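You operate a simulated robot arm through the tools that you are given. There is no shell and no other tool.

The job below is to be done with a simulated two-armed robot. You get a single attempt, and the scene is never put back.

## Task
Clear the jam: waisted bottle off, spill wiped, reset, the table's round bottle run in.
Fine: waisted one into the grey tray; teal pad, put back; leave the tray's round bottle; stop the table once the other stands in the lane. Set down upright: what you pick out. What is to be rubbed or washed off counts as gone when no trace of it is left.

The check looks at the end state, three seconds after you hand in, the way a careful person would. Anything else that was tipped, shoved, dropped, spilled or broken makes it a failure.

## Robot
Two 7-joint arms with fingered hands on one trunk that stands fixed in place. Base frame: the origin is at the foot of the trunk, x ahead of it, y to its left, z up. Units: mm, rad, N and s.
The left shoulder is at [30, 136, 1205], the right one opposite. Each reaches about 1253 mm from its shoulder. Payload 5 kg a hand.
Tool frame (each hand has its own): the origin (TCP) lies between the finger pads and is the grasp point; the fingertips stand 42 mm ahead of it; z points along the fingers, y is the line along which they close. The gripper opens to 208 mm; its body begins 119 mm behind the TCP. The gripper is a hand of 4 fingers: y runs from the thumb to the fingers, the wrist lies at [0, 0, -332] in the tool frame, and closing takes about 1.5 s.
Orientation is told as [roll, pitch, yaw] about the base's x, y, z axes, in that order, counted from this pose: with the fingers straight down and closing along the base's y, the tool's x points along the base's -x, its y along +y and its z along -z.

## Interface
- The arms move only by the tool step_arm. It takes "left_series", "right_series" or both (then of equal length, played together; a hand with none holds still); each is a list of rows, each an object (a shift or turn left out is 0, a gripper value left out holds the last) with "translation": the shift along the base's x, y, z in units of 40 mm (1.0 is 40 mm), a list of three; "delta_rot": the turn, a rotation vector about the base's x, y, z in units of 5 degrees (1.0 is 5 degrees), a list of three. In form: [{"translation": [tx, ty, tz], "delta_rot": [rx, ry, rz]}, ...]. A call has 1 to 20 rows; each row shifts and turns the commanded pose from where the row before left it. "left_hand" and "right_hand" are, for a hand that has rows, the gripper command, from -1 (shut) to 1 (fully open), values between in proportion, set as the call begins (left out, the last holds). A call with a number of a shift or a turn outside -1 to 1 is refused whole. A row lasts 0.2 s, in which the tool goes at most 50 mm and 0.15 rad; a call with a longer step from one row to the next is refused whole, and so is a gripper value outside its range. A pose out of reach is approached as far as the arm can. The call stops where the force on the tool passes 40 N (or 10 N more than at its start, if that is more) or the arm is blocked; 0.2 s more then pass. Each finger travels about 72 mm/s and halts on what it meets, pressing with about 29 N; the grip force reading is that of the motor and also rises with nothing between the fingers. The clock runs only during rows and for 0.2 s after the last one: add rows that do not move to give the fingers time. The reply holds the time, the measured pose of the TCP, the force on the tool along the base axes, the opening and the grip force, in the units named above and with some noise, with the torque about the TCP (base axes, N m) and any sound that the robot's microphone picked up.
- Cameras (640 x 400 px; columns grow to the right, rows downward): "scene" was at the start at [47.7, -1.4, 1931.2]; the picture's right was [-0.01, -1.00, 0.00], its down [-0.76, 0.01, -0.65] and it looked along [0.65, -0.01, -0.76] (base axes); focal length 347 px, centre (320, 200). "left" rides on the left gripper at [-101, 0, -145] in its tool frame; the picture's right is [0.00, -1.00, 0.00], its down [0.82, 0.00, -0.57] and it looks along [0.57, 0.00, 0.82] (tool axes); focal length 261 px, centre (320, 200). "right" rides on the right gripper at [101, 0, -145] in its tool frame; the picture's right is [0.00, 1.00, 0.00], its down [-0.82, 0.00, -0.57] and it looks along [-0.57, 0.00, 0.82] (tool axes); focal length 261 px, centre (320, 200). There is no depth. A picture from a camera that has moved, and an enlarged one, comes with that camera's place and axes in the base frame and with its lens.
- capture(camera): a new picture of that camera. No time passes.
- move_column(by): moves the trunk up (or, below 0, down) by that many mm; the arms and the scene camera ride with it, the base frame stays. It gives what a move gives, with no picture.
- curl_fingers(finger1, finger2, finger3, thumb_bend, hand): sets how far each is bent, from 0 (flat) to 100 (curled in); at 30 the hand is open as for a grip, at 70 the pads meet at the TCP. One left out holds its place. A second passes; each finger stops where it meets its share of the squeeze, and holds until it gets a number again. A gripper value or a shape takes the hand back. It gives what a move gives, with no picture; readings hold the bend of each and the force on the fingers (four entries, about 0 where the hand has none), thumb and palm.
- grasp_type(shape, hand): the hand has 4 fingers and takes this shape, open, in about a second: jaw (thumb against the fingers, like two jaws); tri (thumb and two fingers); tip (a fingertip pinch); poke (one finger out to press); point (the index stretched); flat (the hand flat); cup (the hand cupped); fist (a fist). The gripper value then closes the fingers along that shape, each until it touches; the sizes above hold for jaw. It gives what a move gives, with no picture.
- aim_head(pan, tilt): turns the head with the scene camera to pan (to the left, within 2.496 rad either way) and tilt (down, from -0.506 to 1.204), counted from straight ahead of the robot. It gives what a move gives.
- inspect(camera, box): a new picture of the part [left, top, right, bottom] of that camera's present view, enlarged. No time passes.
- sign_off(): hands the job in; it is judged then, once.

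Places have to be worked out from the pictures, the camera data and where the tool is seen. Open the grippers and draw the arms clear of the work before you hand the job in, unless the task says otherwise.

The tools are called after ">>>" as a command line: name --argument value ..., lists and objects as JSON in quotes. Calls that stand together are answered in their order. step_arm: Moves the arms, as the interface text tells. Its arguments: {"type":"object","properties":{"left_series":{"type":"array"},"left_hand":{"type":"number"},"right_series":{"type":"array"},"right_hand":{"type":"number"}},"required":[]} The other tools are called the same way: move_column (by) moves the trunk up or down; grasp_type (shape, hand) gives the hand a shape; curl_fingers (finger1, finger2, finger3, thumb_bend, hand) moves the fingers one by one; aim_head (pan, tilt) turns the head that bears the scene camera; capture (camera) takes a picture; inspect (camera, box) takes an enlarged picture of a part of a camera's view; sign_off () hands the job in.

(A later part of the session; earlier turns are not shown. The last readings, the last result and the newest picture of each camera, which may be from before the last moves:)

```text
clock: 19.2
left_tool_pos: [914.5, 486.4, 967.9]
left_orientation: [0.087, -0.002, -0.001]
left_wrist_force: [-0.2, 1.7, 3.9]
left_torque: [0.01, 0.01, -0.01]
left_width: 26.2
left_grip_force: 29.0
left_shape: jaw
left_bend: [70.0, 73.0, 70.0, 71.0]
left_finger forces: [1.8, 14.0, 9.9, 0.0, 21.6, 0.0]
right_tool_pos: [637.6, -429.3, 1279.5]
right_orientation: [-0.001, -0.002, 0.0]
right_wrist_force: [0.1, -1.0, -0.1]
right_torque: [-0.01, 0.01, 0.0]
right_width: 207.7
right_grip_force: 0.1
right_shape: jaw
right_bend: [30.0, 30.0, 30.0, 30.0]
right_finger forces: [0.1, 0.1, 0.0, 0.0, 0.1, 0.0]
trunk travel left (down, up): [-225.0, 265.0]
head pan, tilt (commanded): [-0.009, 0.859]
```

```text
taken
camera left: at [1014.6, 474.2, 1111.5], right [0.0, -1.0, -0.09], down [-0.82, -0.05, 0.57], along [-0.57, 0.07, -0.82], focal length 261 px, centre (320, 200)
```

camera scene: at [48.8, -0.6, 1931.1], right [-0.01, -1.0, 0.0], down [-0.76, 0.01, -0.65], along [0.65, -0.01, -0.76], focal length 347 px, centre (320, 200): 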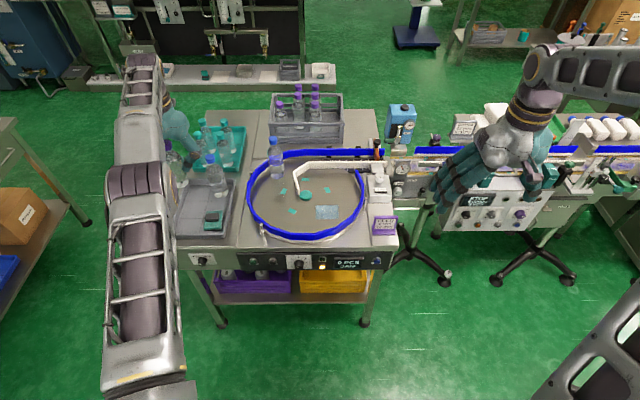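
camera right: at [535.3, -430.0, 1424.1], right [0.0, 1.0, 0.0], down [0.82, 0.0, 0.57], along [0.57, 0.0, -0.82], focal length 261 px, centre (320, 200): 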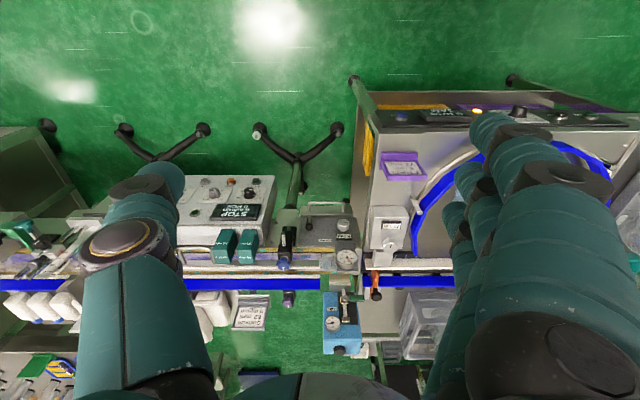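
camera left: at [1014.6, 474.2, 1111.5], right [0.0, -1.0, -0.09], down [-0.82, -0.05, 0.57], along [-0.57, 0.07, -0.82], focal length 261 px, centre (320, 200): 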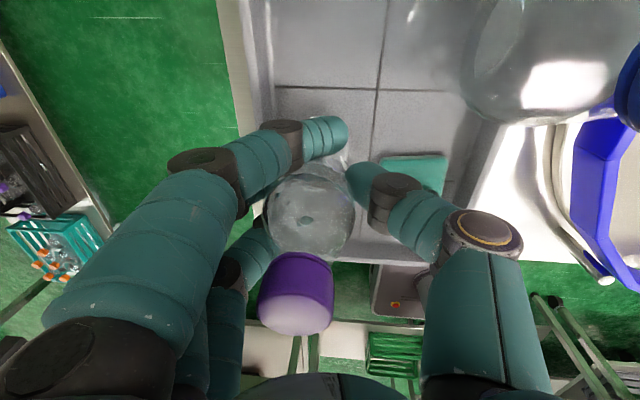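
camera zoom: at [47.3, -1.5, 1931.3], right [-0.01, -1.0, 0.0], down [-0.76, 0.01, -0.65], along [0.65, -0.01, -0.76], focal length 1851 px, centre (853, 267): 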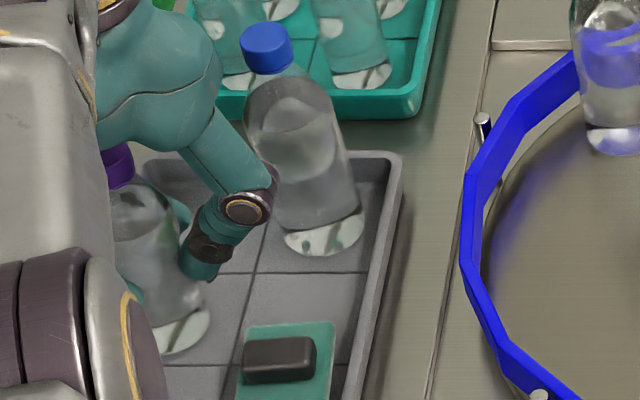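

The bottle is seated (Fz +3.9) and looks upright. I open the hand partially to release it, arm held still.

>>> step_arm --left_series '[{"translation": [0, 0, 0]}, {"translation": [0, 0, 0]}, {"translation": [0, 0, 0]}, {"translation": [0, 0, 0]}, {"translation": [0, 0, 0]}, {"translation": [0, 0, 0]}, {"translation": [0, 0, 0]}]' --left_hand 0.3

>>> inspect --camera "scene" --box '[190, 150, 250, 225]'

>>> capture --camera "left"

```text
clock: 20.8
left_tool_pos: [913.5, 485.9, 968.5]
left_orientation: [0.088, -0.001, 0.0]
left_wrist_force: [-0.1, 1.7, 0.2]
left_torque: [-0.02, 0.02, 0.01]
left_width: 134.7
left_grip_force: 0.1
left_shape: jaw
left_bend: [31.0, 31.0, 31.0, 64.0]
left_finger forces: [0.0, 0.0, 0.0, 0.0, 0.1, 0.1]
right_tool_pos: [637.7, -430.3, 1279.3]
right_orientation: [0.0, 0.0, 0.0]
right_wrist_force: [-0.2, -0.2, -0.2]
right_torque: [0.0, 0.0, -0.04]
right_width: 208.1
right_grip_force: 0.0
right_shape: jaw
right_bend: [30.0, 30.0, 30.0, 30.0]
right_finger forces: [0.1, 0.0, 0.1, 0.0, 0.1, 0.1]
trunk travel left (down, up): [-225.0, 265.0]
head pan, tilt (commanded): [-0.009, 0.859]
```

```text
5.33 times, centred on (220, 188) of scene
camera zoom: at [47.8, -1.5, 1931.2], right [-0.01, -1.0, 0.0], down [-0.76, 0.01, -0.65], along [0.65, -0.01, -0.76], focal length 1851 px, centre (853, 267)
```

zoom: 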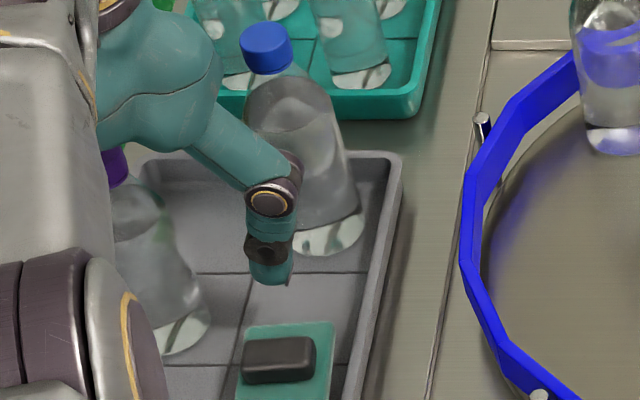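

```text
taken
camera left: at [1014.7, 473.9, 1110.6], right [0.0, -1.0, -0.09], down [-0.82, -0.05, 0.57], along [-0.57, 0.07, -0.82], focal length 261 px, centre (320, 200)
```

left: 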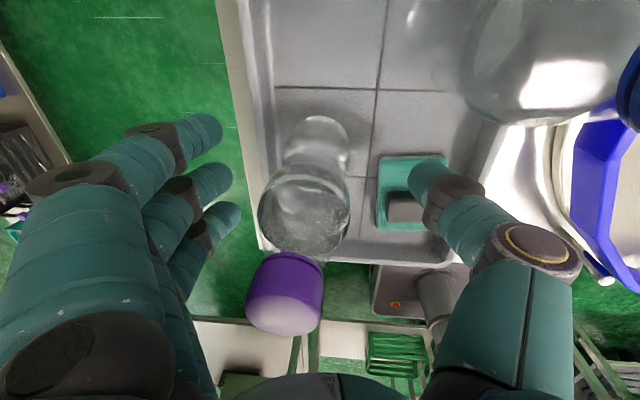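

The waisted bottle stands free and upright. I raise the hand straight up above the cap.

>>> step_arm --left_series '[{"translation": [0, 0, 0.3]}, {"translation": [0, 0, 0.8]}, {"translation": [0, 0, 0.9]}, {"translation": [0, 0, 0.9]}, {"translation": [-0.1, 0, 0.8]}, {"translation": [-0.2, 0, 0.4]}, {"translation": [0, 0, 0]}]'

>>> inspect --camera "scene" --box '[150, 120, 260, 245]'

>>> capture --camera "left"

```text
clock: 22.4
left_tool_pos: [902.6, 486.4, 1131.7]
left_orientation: [0.086, 0.001, 0.0]
left_wrist_force: [0.3, -0.6, -0.8]
left_torque: [-0.06, 0.02, 0.01]
left_width: 135.0
left_grip_force: 0.0
left_shape: jaw
left_bend: [30.0, 30.0, 30.0, 64.0]
left_finger forces: [0.0, 0.0, 0.1, 0.0, 0.0, 0.1]
right_tool_pos: [638.5, -430.1, 1278.9]
right_orientation: [-0.002, 0.0, -0.002]
right_wrist_force: [0.0, 0.7, -0.1]
right_torque: [-0.01, 0.05, 0.04]
right_width: 207.9
right_grip_force: 0.1
right_shape: jaw
right_bend: [30.0, 30.0, 30.0, 30.0]
right_finger forces: [0.0, 0.0, 0.1, 0.1, 0.1, 0.1]
trunk travel left (down, up): [-225.0, 265.0]
head pan, tilt (commanded): [-0.009, 0.859]
```

```text
3.20 times, centred on (205, 182) of scene
camera zoom: at [48.6, -1.3, 1931.1], right [-0.01, -1.0, 0.0], down [-0.76, 0.01, -0.65], along [0.65, -0.01, -0.76], focal length 1111 px, centre (688, 256)
```

zoom: 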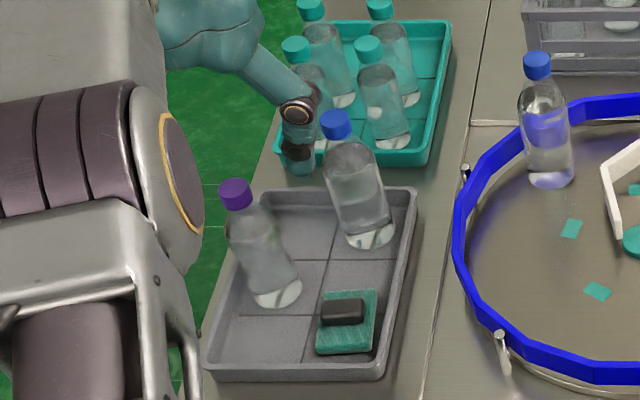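

```text
taken
camera left: at [1002.8, 473.1, 1274.9], right [0.0, -1.0, -0.09], down [-0.82, -0.05, 0.57], along [-0.57, 0.07, -0.82], focal length 261 px, centre (320, 200)
```

left: 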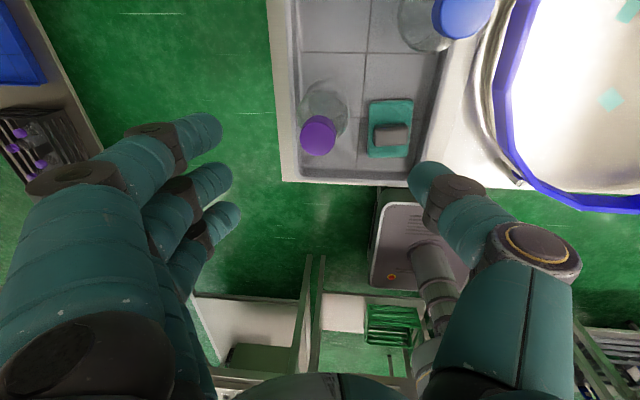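

The waisted bottle stands upright in the tray. The pad's handle lies near (863, 400, z≈892), long side along y, so I untilt the hand, yaw it −90° (fingers to +x, thumb to −x), and move above the pad at safe height.

>>> step_arm --left_series '[{"translation": [0, 0, 0], "delta_rot": [-1, 0, 0]}, {"translation": [-0.05, -0.12, 0], "delta_rot": [0, 0, -1]}, {"translation": [-0.05, -0.12, 0], "delta_rot": [0, 0, -1]}, {"translation": [-0.05, -0.12, 0], "delta_rot": [0, 0, -1]}, {"translation": [-0.05, -0.12, 0], "delta_rot": [0, 0, -1]}, {"translation": [-0.05, -0.12, 0], "delta_rot": [0, 0, -1]}, {"translation": [-0.05, -0.12, 0], "delta_rot": [0, 0, -1]}, {"translation": [-0.05, -0.12, 0], "delta_rot": [0, 0, -1]}, {"translation": [-0.05, -0.12, 0], "delta_rot": [0, 0, -1]}, {"translation": [-0.05, -0.12, 0], "delta_rot": [0, 0, -1]}, {"translation": [-0.05, -0.12, 0], "delta_rot": [0, 0, -1]}, {"translation": [-0.05, -0.12, 0], "delta_rot": [0, 0, -1]}, {"translation": [-0.05, -0.12, 0], "delta_rot": [0, 0, -1]}, {"translation": [-0.05, -0.12, 0], "delta_rot": [0, 0, -1]}, {"translation": [-0.05, -0.12, 0], "delta_rot": [0, 0, -1]}, {"translation": [-0.05, -0.12, 0], "delta_rot": [0, 0, -1]}, {"translation": [-0.05, -0.12, 0], "delta_rot": [0, 0, -1]}, {"translation": [-0.05, -0.12, 0], "delta_rot": [0, 0, -1]}, {"translation": [-0.05, -0.12, 0], "delta_rot": [0, 0, -1]}]' --left_hand 0.1

>>> capture --camera "left"

>>> capture --camera "scene"

```text
clock: 26.4
left_tool_pos: [865.5, 398.9, 1132.0]
left_orientation: [-0.001, 0.0, -1.574]
left_wrist_force: [-0.3, 0.7, -0.5]
left_torque: [0.0, 0.0, 0.0]
left_width: 115.5
left_grip_force: 0.1
left_shape: jaw
left_bend: [72.0, 72.0, 72.0, 70.0]
left_finger forces: [0.0, 0.0, 0.0, 0.0, 0.0, 0.0]
right_tool_pos: [637.5, -430.5, 1279.1]
right_orientation: [0.0, -0.001, -0.001]
right_wrist_force: [-0.3, -0.3, 0.0]
right_torque: [-0.02, -0.03, -0.01]
right_width: 207.7
right_grip_force: 0.1
right_shape: jaw
right_bend: [30.0, 30.0, 30.0, 30.0]
right_finger forces: [0.0, 0.0, 0.0, 0.0, 0.1, 0.0]
trunk travel left (down, up): [-225.0, 265.0]
head pan, tilt (commanded): [-0.009, 0.859]
```

```text
taken
camera left: at [865.9, 299.0, 1275.6], right [-1.0, 0.0, 0.0], down [0.0, 0.82, 0.57], along [0.0, 0.57, -0.82], focal length 261 px, centre (320, 200)
```

left: 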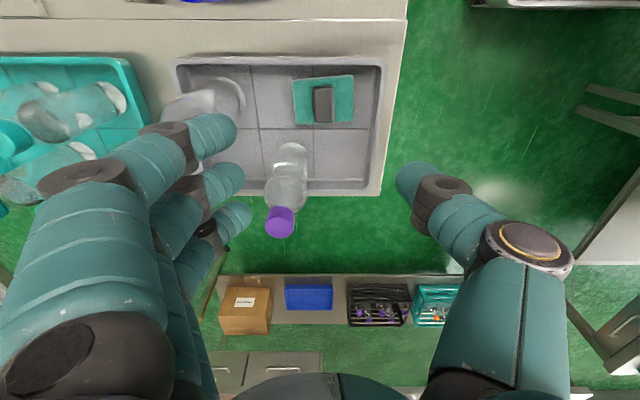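

```text
taken
camera scene: at [47.5, -1.7, 1931.2], right [-0.01, -1.0, 0.0], down [-0.76, 0.01, -0.65], along [0.65, -0.01, -0.76], focal length 347 px, centre (320, 200)
```

scene: 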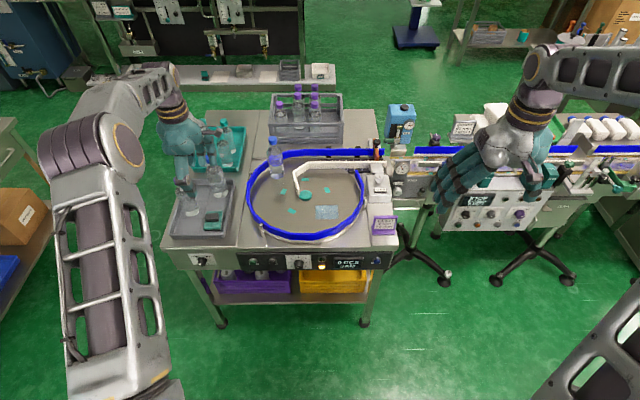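

The handle triangulates to (860, 400), 30 mm wide in x, with the pad spanning x 817–906, y 367–437. I narrow the hand to about 75 mm, centre it and descend to about z 960, then look.

>>> step_arm --left_series '[{"translation": [-0.12, 0.03, 0]}, {"translation": [0, 0, 0]}, {"translation": [0, 0, 0]}, {"translation": [0, 0, -0.9]}, {"translation": [0, 0, -0.9]}, {"translation": [0, 0, -0.9]}, {"translation": [0, 0, -0.8]}, {"translation": [0, 0, -0.7]}, {"translation": [0, 0, 0]}]' --left_hand -0.3

>>> capture --camera "left"

>>> inspect --camera "scene" --box '[150, 120, 260, 245]'

```text
clock: 28.4
left_tool_pos: [860.0, 401.2, 963.7]
left_orientation: [0.001, 0.001, -1.571]
left_wrist_force: [-0.2, 0.0, -0.4]
left_torque: [0.02, 0.0, 0.04]
left_width: 73.6
left_grip_force: 0.0
left_shape: jaw
left_bend: [73.0, 73.0, 73.0, 70.0]
left_finger forces: [0.0, 0.1, 0.1, 0.0, 0.0, 0.0]
right_tool_pos: [637.4, -429.5, 1279.7]
right_orientation: [0.001, -0.001, 0.001]
right_wrist_force: [-0.5, 0.5, -0.6]
right_torque: [0.02, -0.03, 0.01]
right_width: 207.9
right_grip_force: 0.1
right_shape: jaw
right_bend: [30.0, 30.0, 30.0, 30.0]
right_finger forces: [0.1, 0.1, 0.0, 0.0, 0.1, 0.0]
trunk travel left (down, up): [-225.0, 265.0]
head pan, tilt (commanded): [-0.009, 0.859]
```

```text
taken
camera left: at [861.1, 300.1, 1108.4], right [-1.0, 0.0, 0.0], down [0.0, 0.82, 0.57], along [0.0, 0.57, -0.82], focal length 261 px, centre (320, 200)
```

left: 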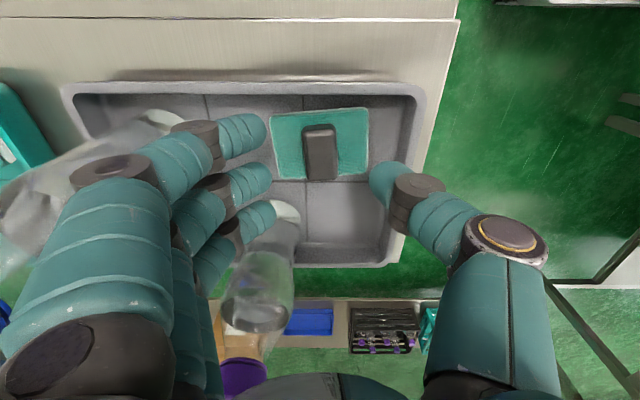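

```text
3.20 times, centred on (205, 182) of scene
camera zoom: at [47.1, -1.7, 1931.3], right [-0.01, -1.0, 0.0], down [-0.76, 0.01, -0.65], along [0.65, -0.01, -0.76], focal length 1111 px, centre (688, 256)
```

zoom: 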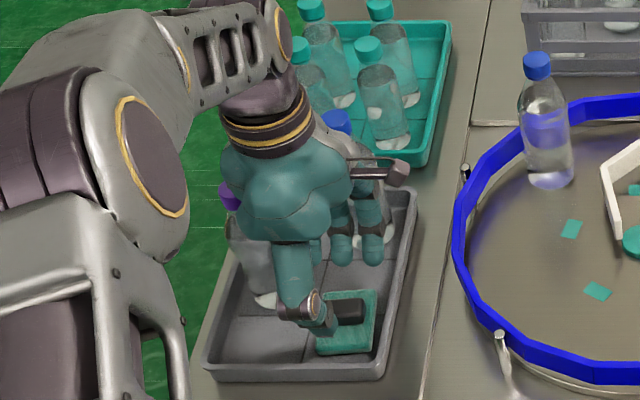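

The handle is centred between fingertips and thumb. I lower 42 mm towards the pad and check forces and view.

>>> step_arm --left_series '[{"translation": [0, 0, -0.5]}, {"translation": [0, 0, -0.4]}, {"translation": [0, 0, -0.15]}, {"translation": [0, 0, 0]}]'

>>> capture --camera "left"

>>> inspect --camera "scene" --box '[170, 160, 250, 240]'

```text
clock: 29.4
left_tool_pos: [860.4, 400.8, 921.5]
left_orientation: [0.0, -0.001, -1.57]
left_wrist_force: [0.7, 0.5, 2.9]
left_torque: [-0.01, -0.1, -0.02]
left_width: 73.5
left_grip_force: 0.0
left_shape: jaw
left_bend: [73.0, 74.0, 73.0, 70.0]
left_finger forces: [0.0, 1.8, 0.0, 0.0, 0.7, 0.0]
right_tool_pos: [637.9, -430.1, 1279.0]
right_orientation: [-0.001, -0.001, 0.0]
right_wrist_force: [0.0, 0.1, -0.3]
right_torque: [0.01, 0.01, 0.01]
right_width: 207.8
right_grip_force: 0.1
right_shape: jaw
right_bend: [30.0, 30.0, 30.0, 30.0]
right_finger forces: [0.0, 0.0, 0.0, 0.1, 0.0, 0.0]
trunk travel left (down, up): [-225.0, 265.0]
head pan, tilt (commanded): [-0.009, 0.859]
```

```text
taken
camera left: at [860.9, 300.5, 1065.7], right [-1.0, 0.0, 0.0], down [0.0, 0.82, 0.57], along [0.0, 0.57, -0.82], focal length 261 px, centre (320, 200)
```

left: 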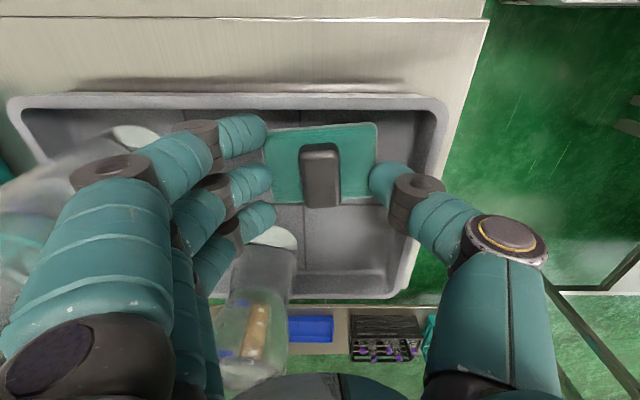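

```text
5.00 times, centred on (210, 200) of scene
camera zoom: at [47.4, -1.6, 1931.3], right [-0.01, -1.0, 0.0], down [-0.76, 0.01, -0.65], along [0.65, -0.01, -0.76], focal length 1735 px, centre (870, 200)
```

zoom: 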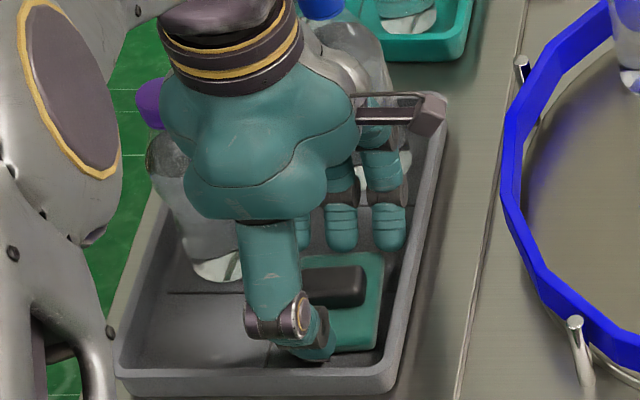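

Fingertips just brush the pad's top (about 3 N). I raise 4 mm so the tips don't dig in, then close on the handle.

>>> step_arm --left_series '[{"translation": [0, 0, 0.1]}, {"translation": [0, 0, 0]}, {"translation": [0, 0, 0]}, {"translation": [0, 0, 0]}, {"translation": [0, 0, 0]}, {"translation": [0, 0, 0]}]' --left_hand -0.9

>>> capture --camera "left"

>>> inspect --camera "scene" --box '[170, 160, 250, 240]'

```text
clock: 30.8
left_tool_pos: [860.4, 401.5, 925.2]
left_orientation: [0.0, 0.0, -1.571]
left_wrist_force: [-1.1, 0.1, -0.4]
left_torque: [0.0, -0.01, 0.0]
left_width: 59.0
left_grip_force: 29.1
left_shape: jaw
left_bend: [73.0, 74.0, 73.0, 70.0]
left_finger forces: [8.3, 6.9, 8.0, 0.0, 23.4, 0.1]
right_tool_pos: [637.1, -429.8, 1279.5]
right_orientation: [0.001, 0.0, -0.002]
right_wrist_force: [0.3, -0.1, 0.9]
right_torque: [0.0, -0.02, -0.03]
right_width: 208.1
right_grip_force: 0.0
right_shape: jaw
right_bend: [30.0, 30.0, 30.0, 30.0]
right_finger forces: [0.0, 0.0, 0.0, 0.1, 0.1, 0.0]
trunk travel left (down, up): [-225.0, 265.0]
head pan, tilt (commanded): [-0.009, 0.859]
```

```text
taken
camera left: at [860.9, 300.4, 1069.3], right [-1.0, 0.0, 0.0], down [0.0, 0.82, 0.57], along [0.0, 0.57, -0.82], focal length 261 px, centre (320, 200)
```

left: 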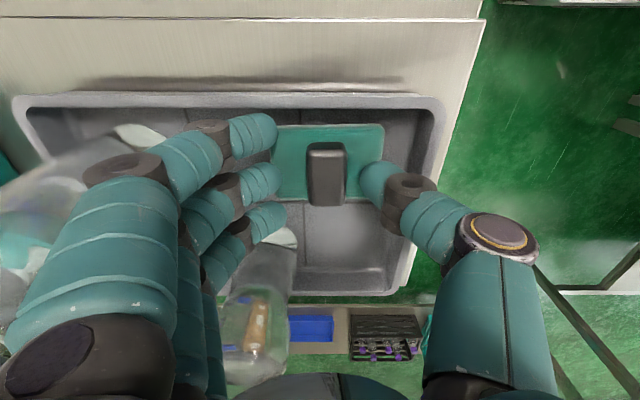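

```text
5.00 times, centred on (210, 200) of scene
camera zoom: at [47.7, -1.5, 1931.2], right [-0.01, -1.0, 0.0], down [-0.76, 0.01, -0.65], along [0.65, -0.01, -0.76], focal length 1735 px, centre (870, 200)
```

zoom: 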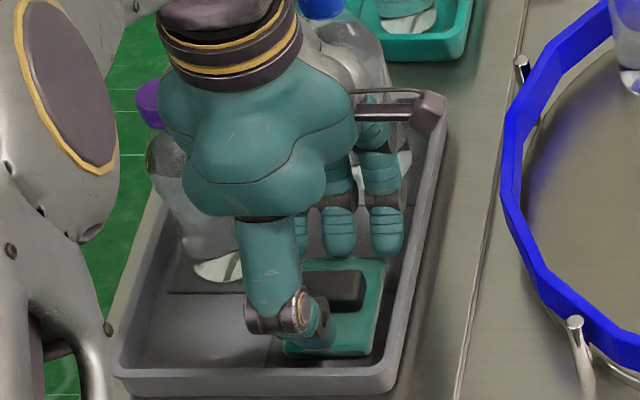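

The fingers stopped with 23 N against 23 N while visibly wider than the handle, so I'm unsure what they hold. I lift just 4 mm to see whether the pad follows.

>>> step_arm --left_series '[{"translation": [0, 0, 0.1]}, {"translation": [0, 0, 0]}]'

>>> inspect --camera "left" --box '[220, 80, 440, 260]'

>>> inspect --camera "scene" --box '[190, 185, 250, 240]'

```text
clock: 31.4
left_tool_pos: [860.1, 401.8, 928.0]
left_orientation: [-0.001, 0.0, -1.57]
left_wrist_force: [0.0, -0.1, -1.0]
left_torque: [0.01, 0.03, 0.0]
left_width: 59.3
left_grip_force: 28.8
left_shape: jaw
left_bend: [73.0, 74.0, 73.0, 70.0]
left_finger forces: [8.2, 7.0, 8.1, 0.0, 23.5, 0.0]
right_tool_pos: [637.1, -430.1, 1279.6]
right_orientation: [0.0, 0.002, 0.001]
right_wrist_force: [0.5, 0.2, 0.0]
right_torque: [-0.02, 0.02, 0.01]
right_width: 207.9
right_grip_force: 0.1
right_shape: jaw
right_bend: [30.0, 30.0, 30.0, 30.0]
right_finger forces: [0.0, 0.0, 0.0, 0.1, 0.0, 0.0]
trunk travel left (down, up): [-225.0, 265.0]
head pan, tilt (commanded): [-0.009, 0.859]
```

```text
2.22 times, centred on (330, 170) of left
camera zoom: at [861.1, 300.3, 1073.0], right [-1.0, 0.0, 0.0], down [0.0, 0.82, 0.57], along [0.0, 0.57, -0.82], focal length 579 px, centre (298, 267)
```

zoom: 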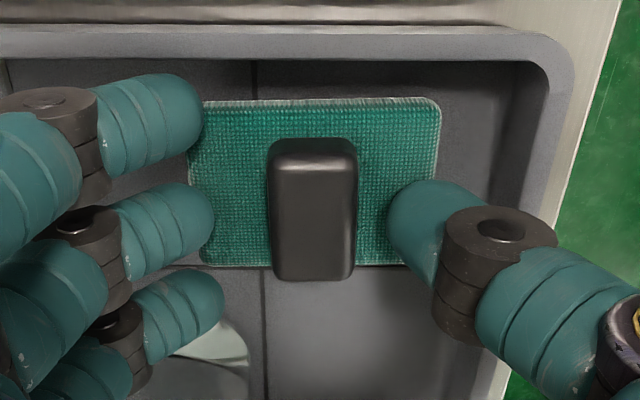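

```text
7.27 times, centred on (220, 212) of scene
camera zoom: at [48.0, -1.4, 1931.2], right [-0.01, -1.0, 0.0], down [-0.76, 0.01, -0.65], along [0.65, -0.01, -0.76], focal length 2524 px, centre (1047, 109)
```

zoom: 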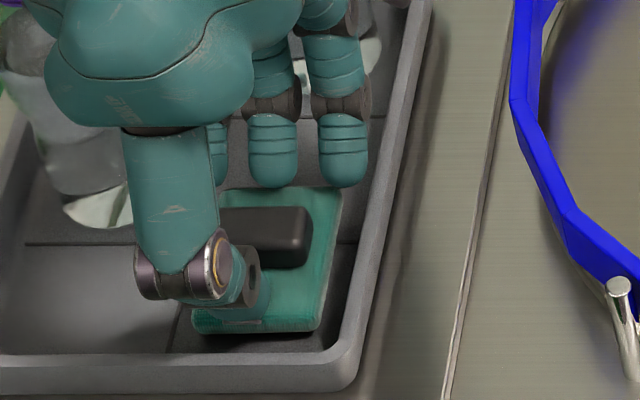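

The pad's place relative to the hand seems unchanged, suggesting it came along. I lift 8 mm more and compare.

>>> step_arm --left_series '[{"translation": [0, 0, 0.2]}, {"translation": [0, 0, 0]}]'

>>> inspect --camera "left" --box '[220, 80, 440, 260]'

>>> inspect --camera "scene" --box '[190, 185, 250, 240]'

```text
clock: 32.0
left_tool_pos: [860.2, 400.5, 936.8]
left_orientation: [0.0, 0.0, -1.571]
left_wrist_force: [-0.1, -0.6, -0.5]
left_torque: [0.01, 0.01, -0.02]
left_width: 59.3
left_grip_force: 28.9
left_shape: jaw
left_bend: [73.0, 74.0, 73.0, 70.0]
left_finger forces: [8.3, 6.8, 8.2, 0.0, 23.4, 0.1]
right_tool_pos: [638.1, -429.6, 1279.3]
right_orientation: [-0.001, 0.0, -0.002]
right_wrist_force: [0.0, 0.2, 0.3]
right_torque: [-0.03, -0.02, 0.03]
right_width: 207.9
right_grip_force: 0.1
right_shape: jaw
right_bend: [30.0, 30.0, 30.0, 30.0]
right_finger forces: [0.0, 0.0, 0.0, 0.0, 0.0, 0.0]
trunk travel left (down, up): [-225.0, 265.0]
head pan, tilt (commanded): [-0.009, 0.859]
```

```text
2.22 times, centred on (330, 170) of left
camera zoom: at [861.1, 300.5, 1080.7], right [-1.0, 0.0, 0.0], down [0.0, 0.82, 0.57], along [0.0, 0.57, -0.82], focal length 579 px, centre (298, 267)
```

zoom: 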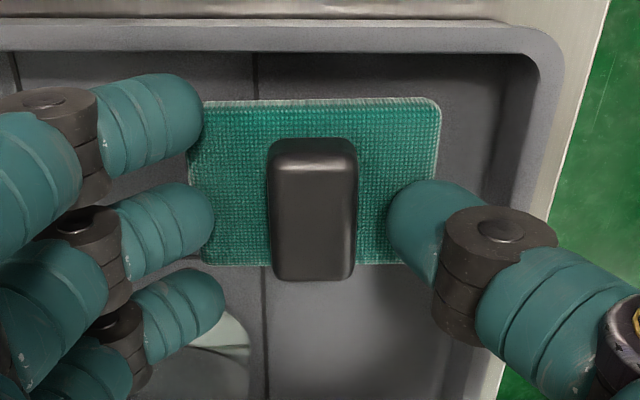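

```text
7.27 times, centred on (220, 212) of scene
camera zoom: at [48.2, -1.3, 1931.2], right [-0.01, -1.0, 0.0], down [-0.76, 0.01, -0.65], along [0.65, -0.01, -0.76], focal length 2524 px, centre (1047, 109)
```

zoom: 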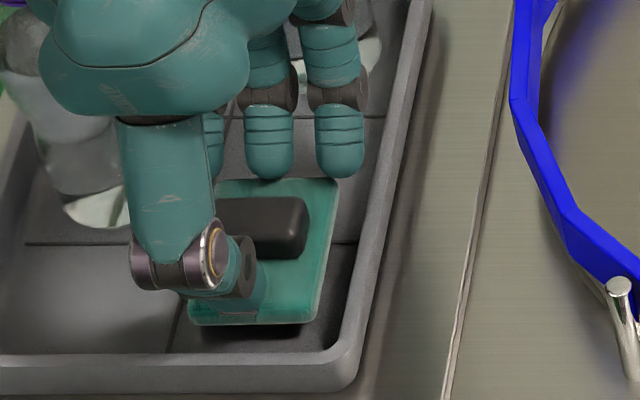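

The pad is firmly held and lifted (it stays fixed in the hand view while the tray recedes). I raise it above the rails and carry it over the spill area at about (928, 0).

>>> step_arm --left_series '[{"translation": [0, 0, 0.6]}, {"translation": [0, 0, 0.9]}, {"translation": [0, 0, 0.9]}, {"translation": [0, 0, 0.6]}, {"translation": [0.1, -0.6, 0]}, {"translation": [0.17, -0.95, 0]}, {"translation": [0.17, -0.95, 0]}, {"translation": [0.17, -0.95, 0]}, {"translation": [0.17, -0.95, 0]}, {"translation": [0.17, -0.95, 0]}, {"translation": [0.17, -0.95, 0]}, {"translation": [0.17, -0.95, 0]}, {"translation": [0.17, -0.95, 0]}, {"translation": [0.17, -0.95, 0]}, {"translation": [0.1, -0.8, 0]}, {"translation": [0, 0, 0]}]'

>>> capture --camera "left"

>>> inspect --camera "scene" --box '[240, 110, 400, 245]'

```text
clock: 35.4
left_tool_pos: [929.4, 4.9, 1057.1]
left_orientation: [0.0, 0.0, -1.571]
left_wrist_force: [-0.5, 0.0, 0.3]
left_torque: [-0.03, -0.05, -0.01]
left_width: 59.1
left_grip_force: 28.5
left_shape: jaw
left_bend: [73.0, 74.0, 73.0, 70.0]
left_finger forces: [8.2, 6.8, 8.2, 0.0, 23.4, 0.1]
right_tool_pos: [638.0, -429.2, 1279.7]
right_orientation: [0.001, -0.003, -0.001]
right_wrist_force: [-0.7, 0.6, 0.6]
right_torque: [-0.06, 0.0, -0.03]
right_width: 207.8
right_grip_force: 0.1
right_shape: jaw
right_bend: [30.0, 30.0, 30.0, 30.0]
right_finger forces: [0.0, 0.1, 0.0, 0.0, 0.0, 0.0]
trunk travel left (down, up): [-225.0, 265.0]
head pan, tilt (commanded): [-0.009, 0.859]
```

```text
taken
camera left: at [930.2, -96.5, 1201.2], right [-1.0, 0.0, 0.0], down [0.0, 0.82, 0.57], along [0.0, 0.57, -0.82], focal length 261 px, centre (320, 200)
```

left: 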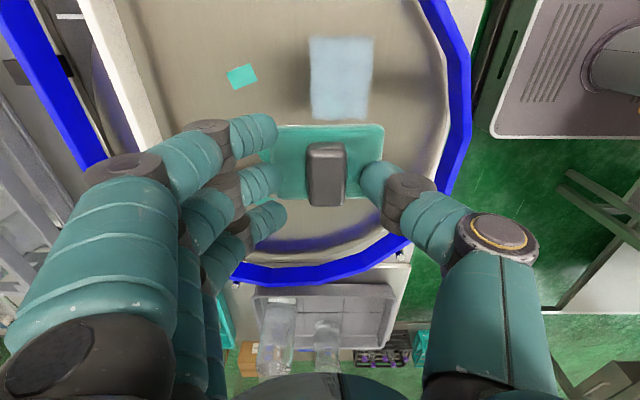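

```text
2.96 times, centred on (320, 178) of scene
camera zoom: at [47.3, -0.3, 1931.3], right [-0.01, -1.0, 0.0], down [-0.76, 0.01, -0.65], along [0.65, -0.01, -0.76], focal length 1028 px, centre (320, 267)
```

zoom: 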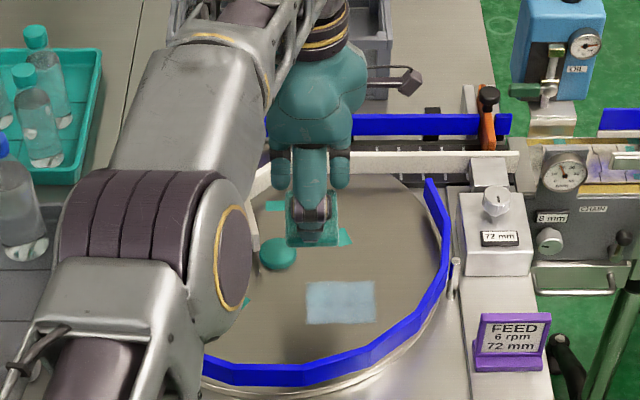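

In this view the spill spans x≈864–944, y≈−80..+12, and the pad (90×70 mm) hangs about 7 mm to −x of the TCP. I shift to TCP (911, −30) and lower to about 15 mm above contact.

>>> step_arm --left_series '[{"translation": [-0.46, -0.87, 0]}, {"translation": [0, 0, -0.7]}, {"translation": [0, 0, -0.9]}, {"translation": [0, 0, -0.8]}, {"translation": [0, 0, -0.6]}, {"translation": [0, 0, 0]}]'

>>> capture --camera "left"

>>> inspect --camera "scene" --box '[260, 140, 400, 245]'

```text
clock: 36.8
left_tool_pos: [911.1, -31.4, 937.6]
left_orientation: [0.0, 0.0, -1.573]
left_wrist_force: [-0.7, -1.1, 0.0]
left_torque: [0.0, -0.05, -0.04]
left_width: 59.1
left_grip_force: 28.6
left_shape: jaw
left_bend: [73.0, 74.0, 73.0, 70.0]
left_finger forces: [8.3, 6.8, 8.2, 0.1, 23.2, 0.0]
right_tool_pos: [636.9, -429.7, 1279.1]
right_orientation: [0.0, -0.002, -0.001]
right_wrist_force: [-0.6, -0.7, -0.2]
right_torque: [0.0, -0.08, -0.02]
right_width: 207.9
right_grip_force: 0.0
right_shape: jaw
right_bend: [30.0, 30.0, 30.0, 30.0]
right_finger forces: [0.0, 0.0, 0.0, 0.1, 0.0, 0.0]
trunk travel left (down, up): [-225.0, 265.0]
head pan, tilt (commanded): [-0.009, 0.859]
```

```text
taken
camera left: at [911.3, -133.1, 1081.7], right [-1.0, 0.0, 0.0], down [0.0, 0.82, 0.57], along [0.0, 0.57, -0.82], focal length 261 px, centre (320, 200)
```

left: 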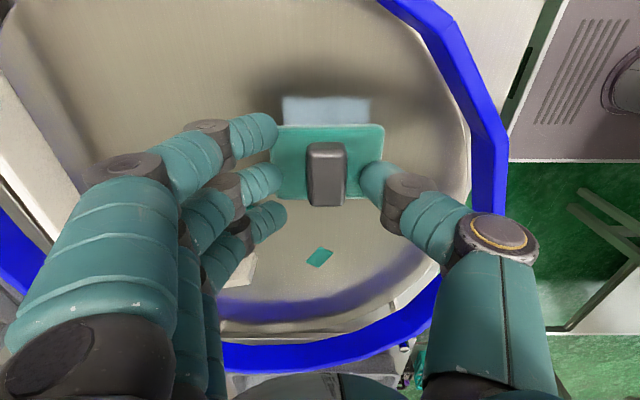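

```text
3.81 times, centred on (330, 192) of scene
camera zoom: at [46.7, -1.8, 1931.3], right [-0.01, -1.0, 0.0], down [-0.76, 0.01, -0.65], along [0.65, -0.01, -0.76], focal length 1322 px, centre (282, 229)
```

zoom: 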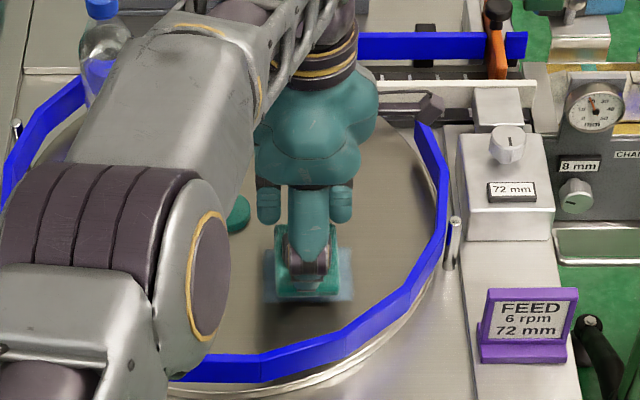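

The pad covers the spill's full x-range. I lower in 3 mm steps to find contact.

>>> step_arm --left_series '[{"translation": [0, 0, -0.07]}, {"translation": [0, 0, -0.07]}, {"translation": [0, 0, -0.07]}, {"translation": [0, 0, 0]}]'

```text
clock: 37.8
left_tool_pos: [911.5, -32.8, 928.2]
left_orientation: [0.002, -0.001, -1.569]
left_wrist_force: [0.4, 0.9, -0.3]
left_torque: [0.0, -0.04, 0.01]
left_width: 59.1
left_grip_force: 29.1
left_shape: jaw
left_bend: [73.0, 74.0, 73.0, 70.0]
left_finger forces: [8.2, 6.9, 8.1, 0.0, 23.2, 0.1]
right_tool_pos: [637.8, -429.4, 1279.4]
right_orientation: [0.0, 0.0, -0.001]
right_wrist_force: [0.4, 0.7, 0.0]
right_torque: [0.01, -0.03, 0.01]
right_width: 208.0
right_grip_force: 0.0
right_shape: jaw
right_bend: [30.0, 30.0, 30.0, 30.0]
right_finger forces: [0.0, 0.1, 0.0, 0.0, 0.0, 0.0]
trunk travel left (down, up): [-225.0, 265.0]
head pan, tilt (commanded): [-0.009, 0.859]
```

No contact yet at 928. I keep lowering in 2 mm rows.

>>> step_arm --left_series '[{"translation": [0, 0, -0.05]}, {"translation": [0, 0, -0.05]}, {"translation": [0, 0, 0]}]'

```text
clock: 38.6
left_tool_pos: [911.1, -32.5, 924.6]
left_orientation: [0.0, 0.0, -1.572]
left_wrist_force: [0.0, -0.2, -1.1]
left_torque: [0.02, -0.02, 0.04]
left_width: 58.8
left_grip_force: 28.8
left_shape: jaw
left_bend: [73.0, 74.0, 73.0, 70.0]
left_finger forces: [8.1, 6.7, 8.2, 0.0, 23.1, 0.0]
right_tool_pos: [637.4, -430.4, 1278.8]
right_orientation: [0.0, 0.001, -0.002]
right_wrist_force: [-0.2, -0.4, -0.7]
right_torque: [0.01, 0.02, 0.04]
right_width: 207.9
right_grip_force: 0.0
right_shape: jaw
right_bend: [30.0, 30.0, 30.0, 30.0]
right_finger forces: [0.1, 0.0, 0.0, 0.0, 0.1, 0.0]
trunk travel left (down, up): [-225.0, 265.0]
head pan, tilt (commanded): [-0.009, 0.859]
```

Still free at about 924.6; lowering another 4 mm.

>>> step_arm --left_series '[{"translation": [0, 0, -0.05]}, {"translation": [0, 0, -0.05]}, {"translation": [0, 0, 0]}]'

```text
clock: 39.4
left_tool_pos: [911.8, -32.1, 921.7]
left_orientation: [0.001, 0.001, -1.571]
left_wrist_force: [0.1, 0.1, 4.2]
left_torque: [0.03, 0.25, 0.05]
left_width: 59.1
left_grip_force: 28.9
left_shape: jaw
left_bend: [73.0, 74.0, 73.0, 70.0]
left_finger forces: [8.2, 6.8, 8.4, 0.0, 23.7, 0.0]
right_tool_pos: [637.2, -429.7, 1278.7]
right_orientation: [0.001, -0.002, 0.0]
right_wrist_force: [-0.6, 0.4, -0.3]
right_torque: [-0.01, 0.01, -0.01]
right_width: 208.2
right_grip_force: 0.0
right_shape: jaw
right_bend: [30.0, 30.0, 30.0, 30.0]
right_finger forces: [0.0, 0.0, 0.0, 0.1, 0.0, 0.0]
trunk travel left (down, up): [-225.0, 265.0]
head pan, tilt (commanded): [-0.009, 0.859]
```

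Contact at about 4 N. I press 1 mm more and stroke along y across the spill (+4 to −68) and back.

>>> step_arm --left_series '[{"translation": [0, 0.1, -0.03]}, {"translation": [0, 0.3, 0]}, {"translation": [0, 0.3, 0]}, {"translation": [0, 0.25, 0]}, {"translation": [0, -0.3, 0]}, {"translation": [0, -0.3, 0]}, {"translation": [0, -0.3, 0]}, {"translation": [0, -0.3, 0]}, {"translation": [0, -0.3, 0]}, {"translation": [0, -0.3, 0]}, {"translation": [0, 0.3, 0]}, {"translation": [0, 0.3, 0]}, {"translation": [0, 0.3, 0]}, {"translation": [0, 0.3, 0]}, {"translation": [0, 0.3, 0]}, {"translation": [0, 0.3, 0]}, {"translation": [0, 0, 0]}]'

>>> capture --camera "left"

>>> inspect --camera "scene" --box '[260, 140, 400, 245]'

```text
clock: 43.0
left_tool_pos: [906.9, 6.5, 920.7]
left_orientation: [0.0, 0.002, -1.571]
left_wrist_force: [-3.9, -1.4, 16.5]
left_torque: [-0.12, 0.53, -0.19]
left_width: 58.7
left_grip_force: 28.9
left_shape: jaw
left_bend: [74.0, 74.0, 73.0, 70.0]
left_finger forces: [11.0, 9.2, 7.7, 0.0, 30.1, 0.1]
left hand out of reach, approached as far as the arm can: row 10
right_tool_pos: [636.4, -430.1, 1278.9]
right_orientation: [-0.001, -0.001, 0.0]
right_wrist_force: [0.6, -0.4, -0.4]
right_torque: [0.03, 0.03, -0.01]
right_width: 208.3
right_grip_force: 0.1
right_shape: jaw
right_bend: [30.0, 30.0, 30.0, 30.0]
right_finger forces: [0.1, 0.0, 0.1, 0.0, 0.1, 0.1]
trunk travel left (down, up): [-225.0, 265.0]
head pan, tilt (commanded): [-0.009, 0.859]
```

```text
taken
camera left: at [907.5, -93.1, 1064.8], right [-1.0, -0.01, 0.0], down [0.0, 0.82, 0.57], along [0.0, 0.57, -0.82], focal length 261 px, centre (320, 200)
```

left: 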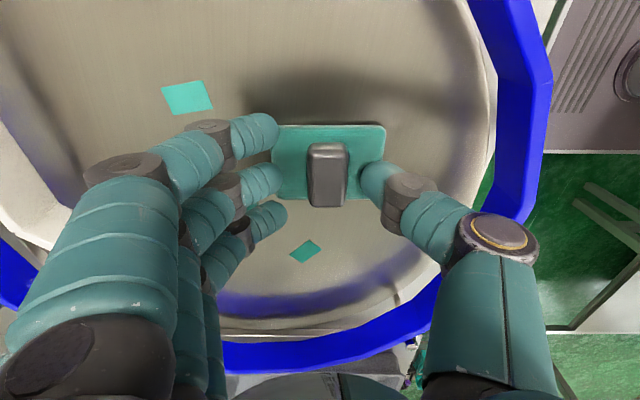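

```text
3.81 times, centred on (330, 192) of scene
camera zoom: at [45.5, -2.1, 1931.3], right [-0.01, -1.0, 0.0], down [-0.76, 0.01, -0.65], along [0.65, -0.01, -0.76], focal length 1322 px, centre (282, 229)
```

zoom: 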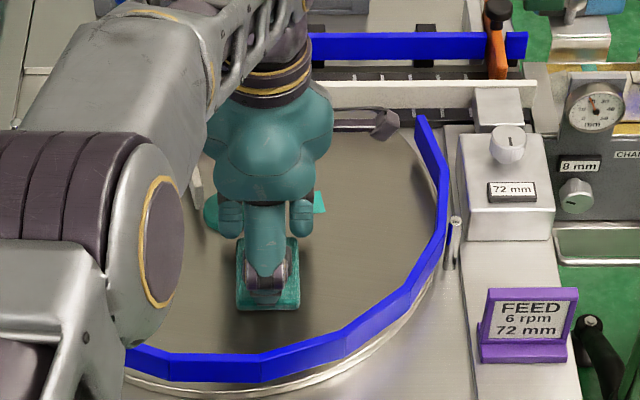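

The right part of the spill is wiped away. I lift the pad about 60 mm and look at what remains and whether the table turned.

>>> step_arm --left_series '[{"translation": [0, 0, 0.3]}, {"translation": [0, 0.3, 0.7]}, {"translation": [0, 0.9, 0.3]}, {"translation": [0, 0.9, 0.3]}, {"translation": [0, 0, 0]}]'

>>> capture --camera "left"

>>> inspect --camera "scene" --box '[240, 120, 400, 245]'

```text
clock: 44.2
left_tool_pos: [908.3, 89.7, 982.9]
left_orientation: [0.001, 0.0, -1.571]
left_wrist_force: [0.6, -0.2, -1.0]
left_torque: [0.05, 0.08, 0.01]
left_width: 58.7
left_grip_force: 29.2
left_shape: jaw
left_bend: [73.0, 74.0, 73.0, 70.0]
left_finger forces: [8.7, 8.5, 8.5, 0.0, 24.8, 0.0]
right_tool_pos: [638.8, -430.4, 1279.0]
right_orientation: [0.001, 0.0, 0.001]
right_wrist_force: [0.8, -0.6, -0.2]
right_torque: [0.04, 0.03, 0.02]
right_width: 207.8
right_grip_force: 0.2
right_shape: jaw
right_bend: [30.0, 30.0, 30.0, 30.0]
right_finger forces: [0.1, 0.0, 0.0, 0.0, 0.0, 0.0]
trunk travel left (down, up): [-225.0, 265.0]
head pan, tilt (commanded): [-0.009, 0.859]
```

```text
taken
camera left: at [908.9, -10.6, 1127.3], right [-1.0, 0.0, 0.0], down [0.0, 0.82, 0.57], along [0.0, 0.57, -0.82], focal length 261 px, centre (320, 200)
```

left: 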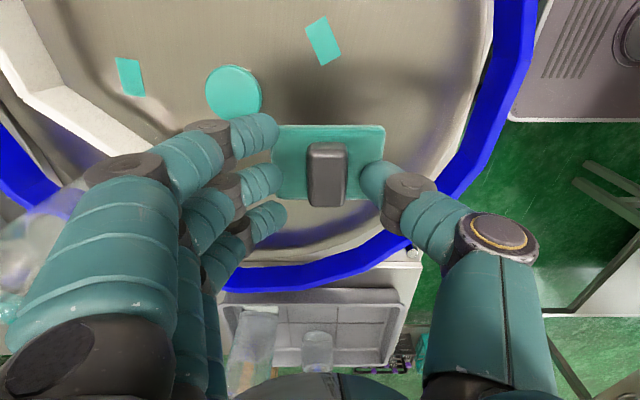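

```text
3.20 times, centred on (320, 182) of scene
camera zoom: at [48.5, -2.9, 1931.1], right [-0.01, -1.0, 0.0], down [-0.76, 0.01, -0.65], along [0.65, -0.01, -0.76], focal length 1111 px, centre (320, 256)
```

zoom: 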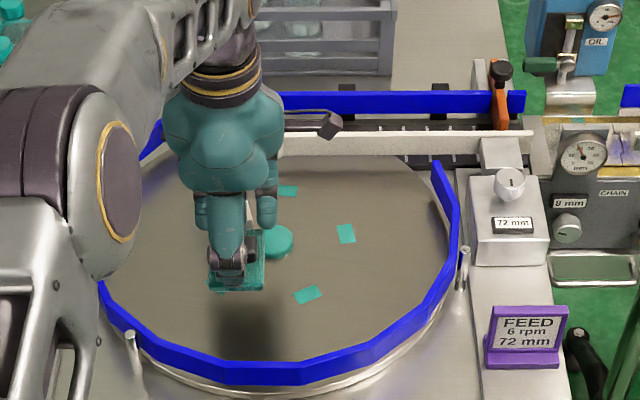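

The spill appears gone in the scene view. I zoom in closely on that area and check the blue bottle and rails too.

>>> inspect --camera "scene" --box '[295, 185, 370, 232]'

>>> inspect --camera "left" --box '[150, 0, 500, 130]'

>>> capture --camera "right"

```text
8.51 times, centred on (332, 208) of scene
camera zoom: at [48.5, -2.9, 1931.1], right [-0.01, -1.0, 0.0], down [-0.76, 0.01, -0.65], along [0.65, -0.01, -0.76], focal length 2954 px, centre (214, 128)
```

zoom: 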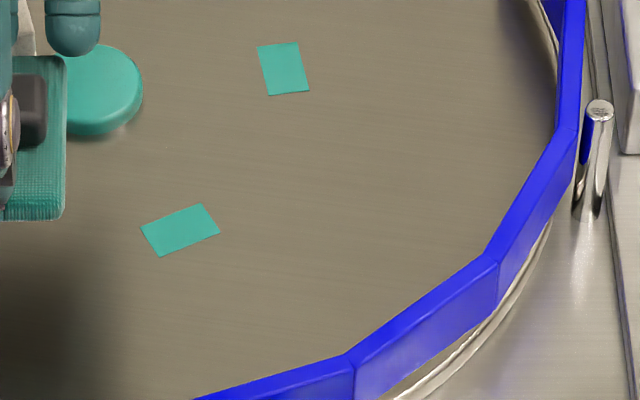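

```text
1.83 times, centred on (325, 65) of left
camera zoom: at [908.9, -10.6, 1127.3], right [-1.0, 0.0, 0.0], down [0.0, 0.82, 0.57], along [0.0, 0.57, -0.82], focal length 477 px, centre (311, 447)
```

zoom: 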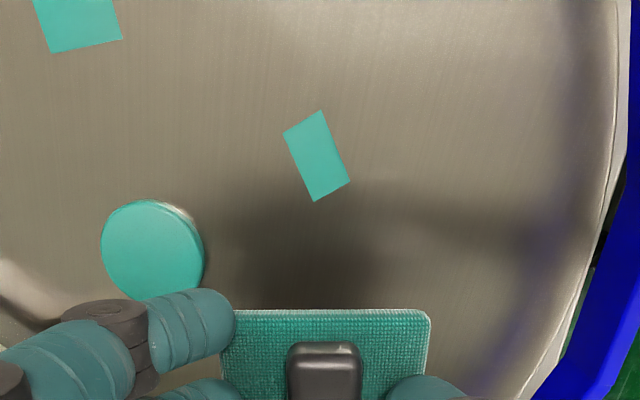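

```text
taken
camera right: at [537.5, -431.5, 1422.3], right [0.0, 1.0, 0.0], down [0.82, 0.0, 0.57], along [0.57, 0.0, -0.82], focal length 261 px, centre (320, 200)
```

right: 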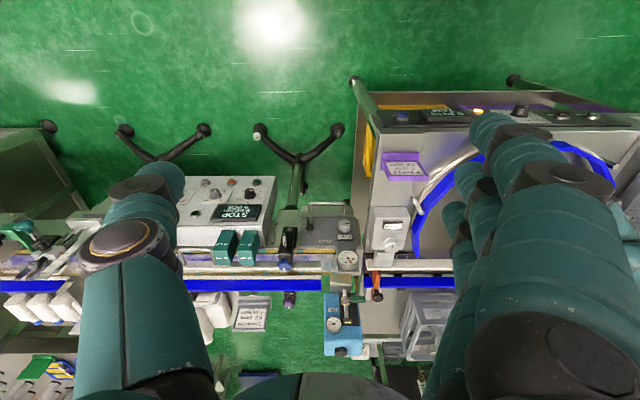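

The wiped area looks clean; only the hand's shadow hides part of it. I raise the pad and move it half-way to the tray, then recheck the table without shadow.

>>> step_arm --left_series '[{"translation": [0, 0, 0.8]}, {"translation": [0, 0, 0.9]}, {"translation": [-0.1, 0.6, 0.2]}, {"translation": [-0.2, 0.9, 0]}, {"translation": [-0.2, 0.9, 0]}, {"translation": [-0.2, 0.9, 0]}, {"translation": [-0.2, 0.9, 0]}, {"translation": [-0.1, 0.9, 0]}, {"translation": [-0.1, 0.9, 0]}, {"translation": [-0.1, 0.9, 0]}, {"translation": [0, 0, 0]}]'

>>> inspect --camera "scene" --box '[240, 130, 400, 245]'

>>> inspect --camera "scene" --box '[280, 190, 350, 242]'

>>> capture --camera "left"

```text
clock: 46.6
left_tool_pos: [860.1, 365.5, 1059.5]
left_orientation: [0.001, 0.0, -1.571]
left_wrist_force: [-0.3, -1.0, -0.5]
left_torque: [0.04, -0.01, 0.0]
left_width: 58.6
left_grip_force: 28.5
left_shape: jaw
left_bend: [73.0, 74.0, 73.0, 70.0]
left_finger forces: [8.6, 8.1, 8.4, 0.1, 24.1, 0.0]
right_tool_pos: [637.4, -431.8, 1278.9]
right_orientation: [0.002, 0.001, 0.0]
right_wrist_force: [0.2, -1.0, -0.4]
right_torque: [0.08, 0.0, -0.01]
right_width: 207.9
right_grip_force: 0.0
right_shape: jaw
right_bend: [30.0, 30.0, 30.0, 30.0]
right_finger forces: [0.1, 0.0, 0.1, 0.0, 0.0, 0.1]
trunk travel left (down, up): [-225.0, 265.0]
head pan, tilt (commanded): [-0.009, 0.859]
```

```text
3.48 times, centred on (320, 188) of scene
camera zoom: at [47.9, -3.1, 1931.2], right [-0.01, -1.0, 0.0], down [-0.76, 0.01, -0.65], along [0.65, -0.01, -0.76], focal length 1207 px, centre (320, 244)
```

zoom: 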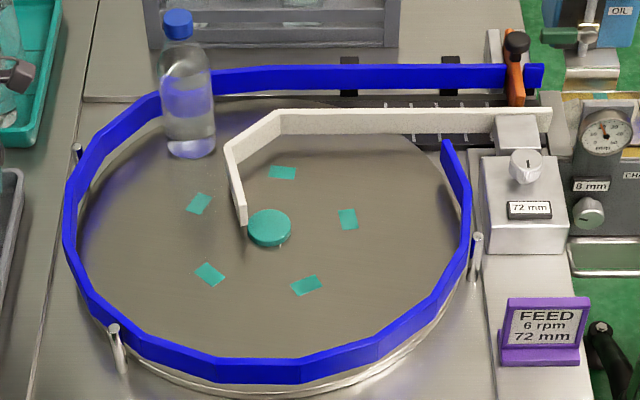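

```text
7.69 times, centred on (315, 216) of scene
camera zoom: at [47.9, -3.1, 1931.2], right [-0.01, -1.0, 0.0], down [-0.76, 0.01, -0.65], along [0.65, -0.01, -0.76], focal length 2670 px, centre (358, 77)
```

zoom: 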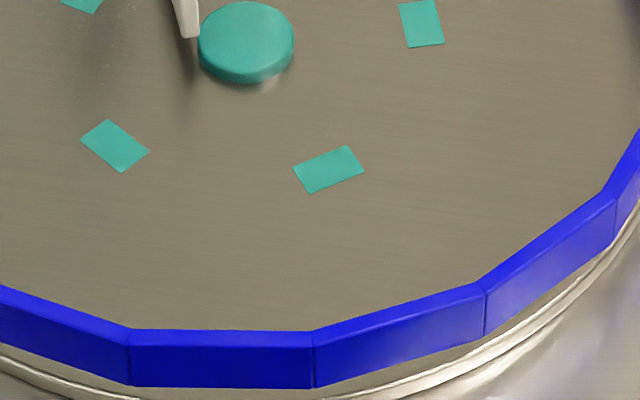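

```text
taken
camera left: at [861.0, 264.7, 1204.7], right [-1.0, 0.0, 0.0], down [0.0, 0.82, 0.57], along [0.0, 0.57, -0.82], focal length 261 px, centre (320, 200)
```

left: 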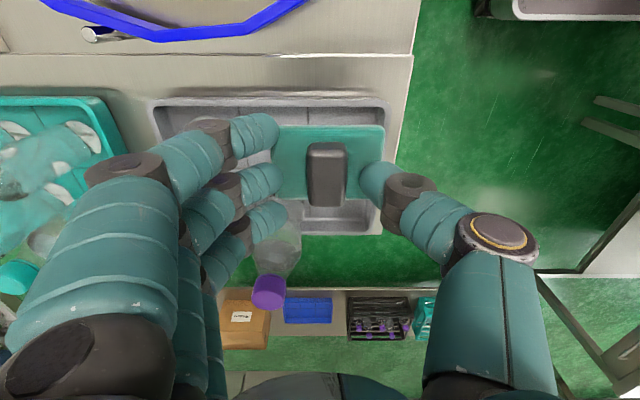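

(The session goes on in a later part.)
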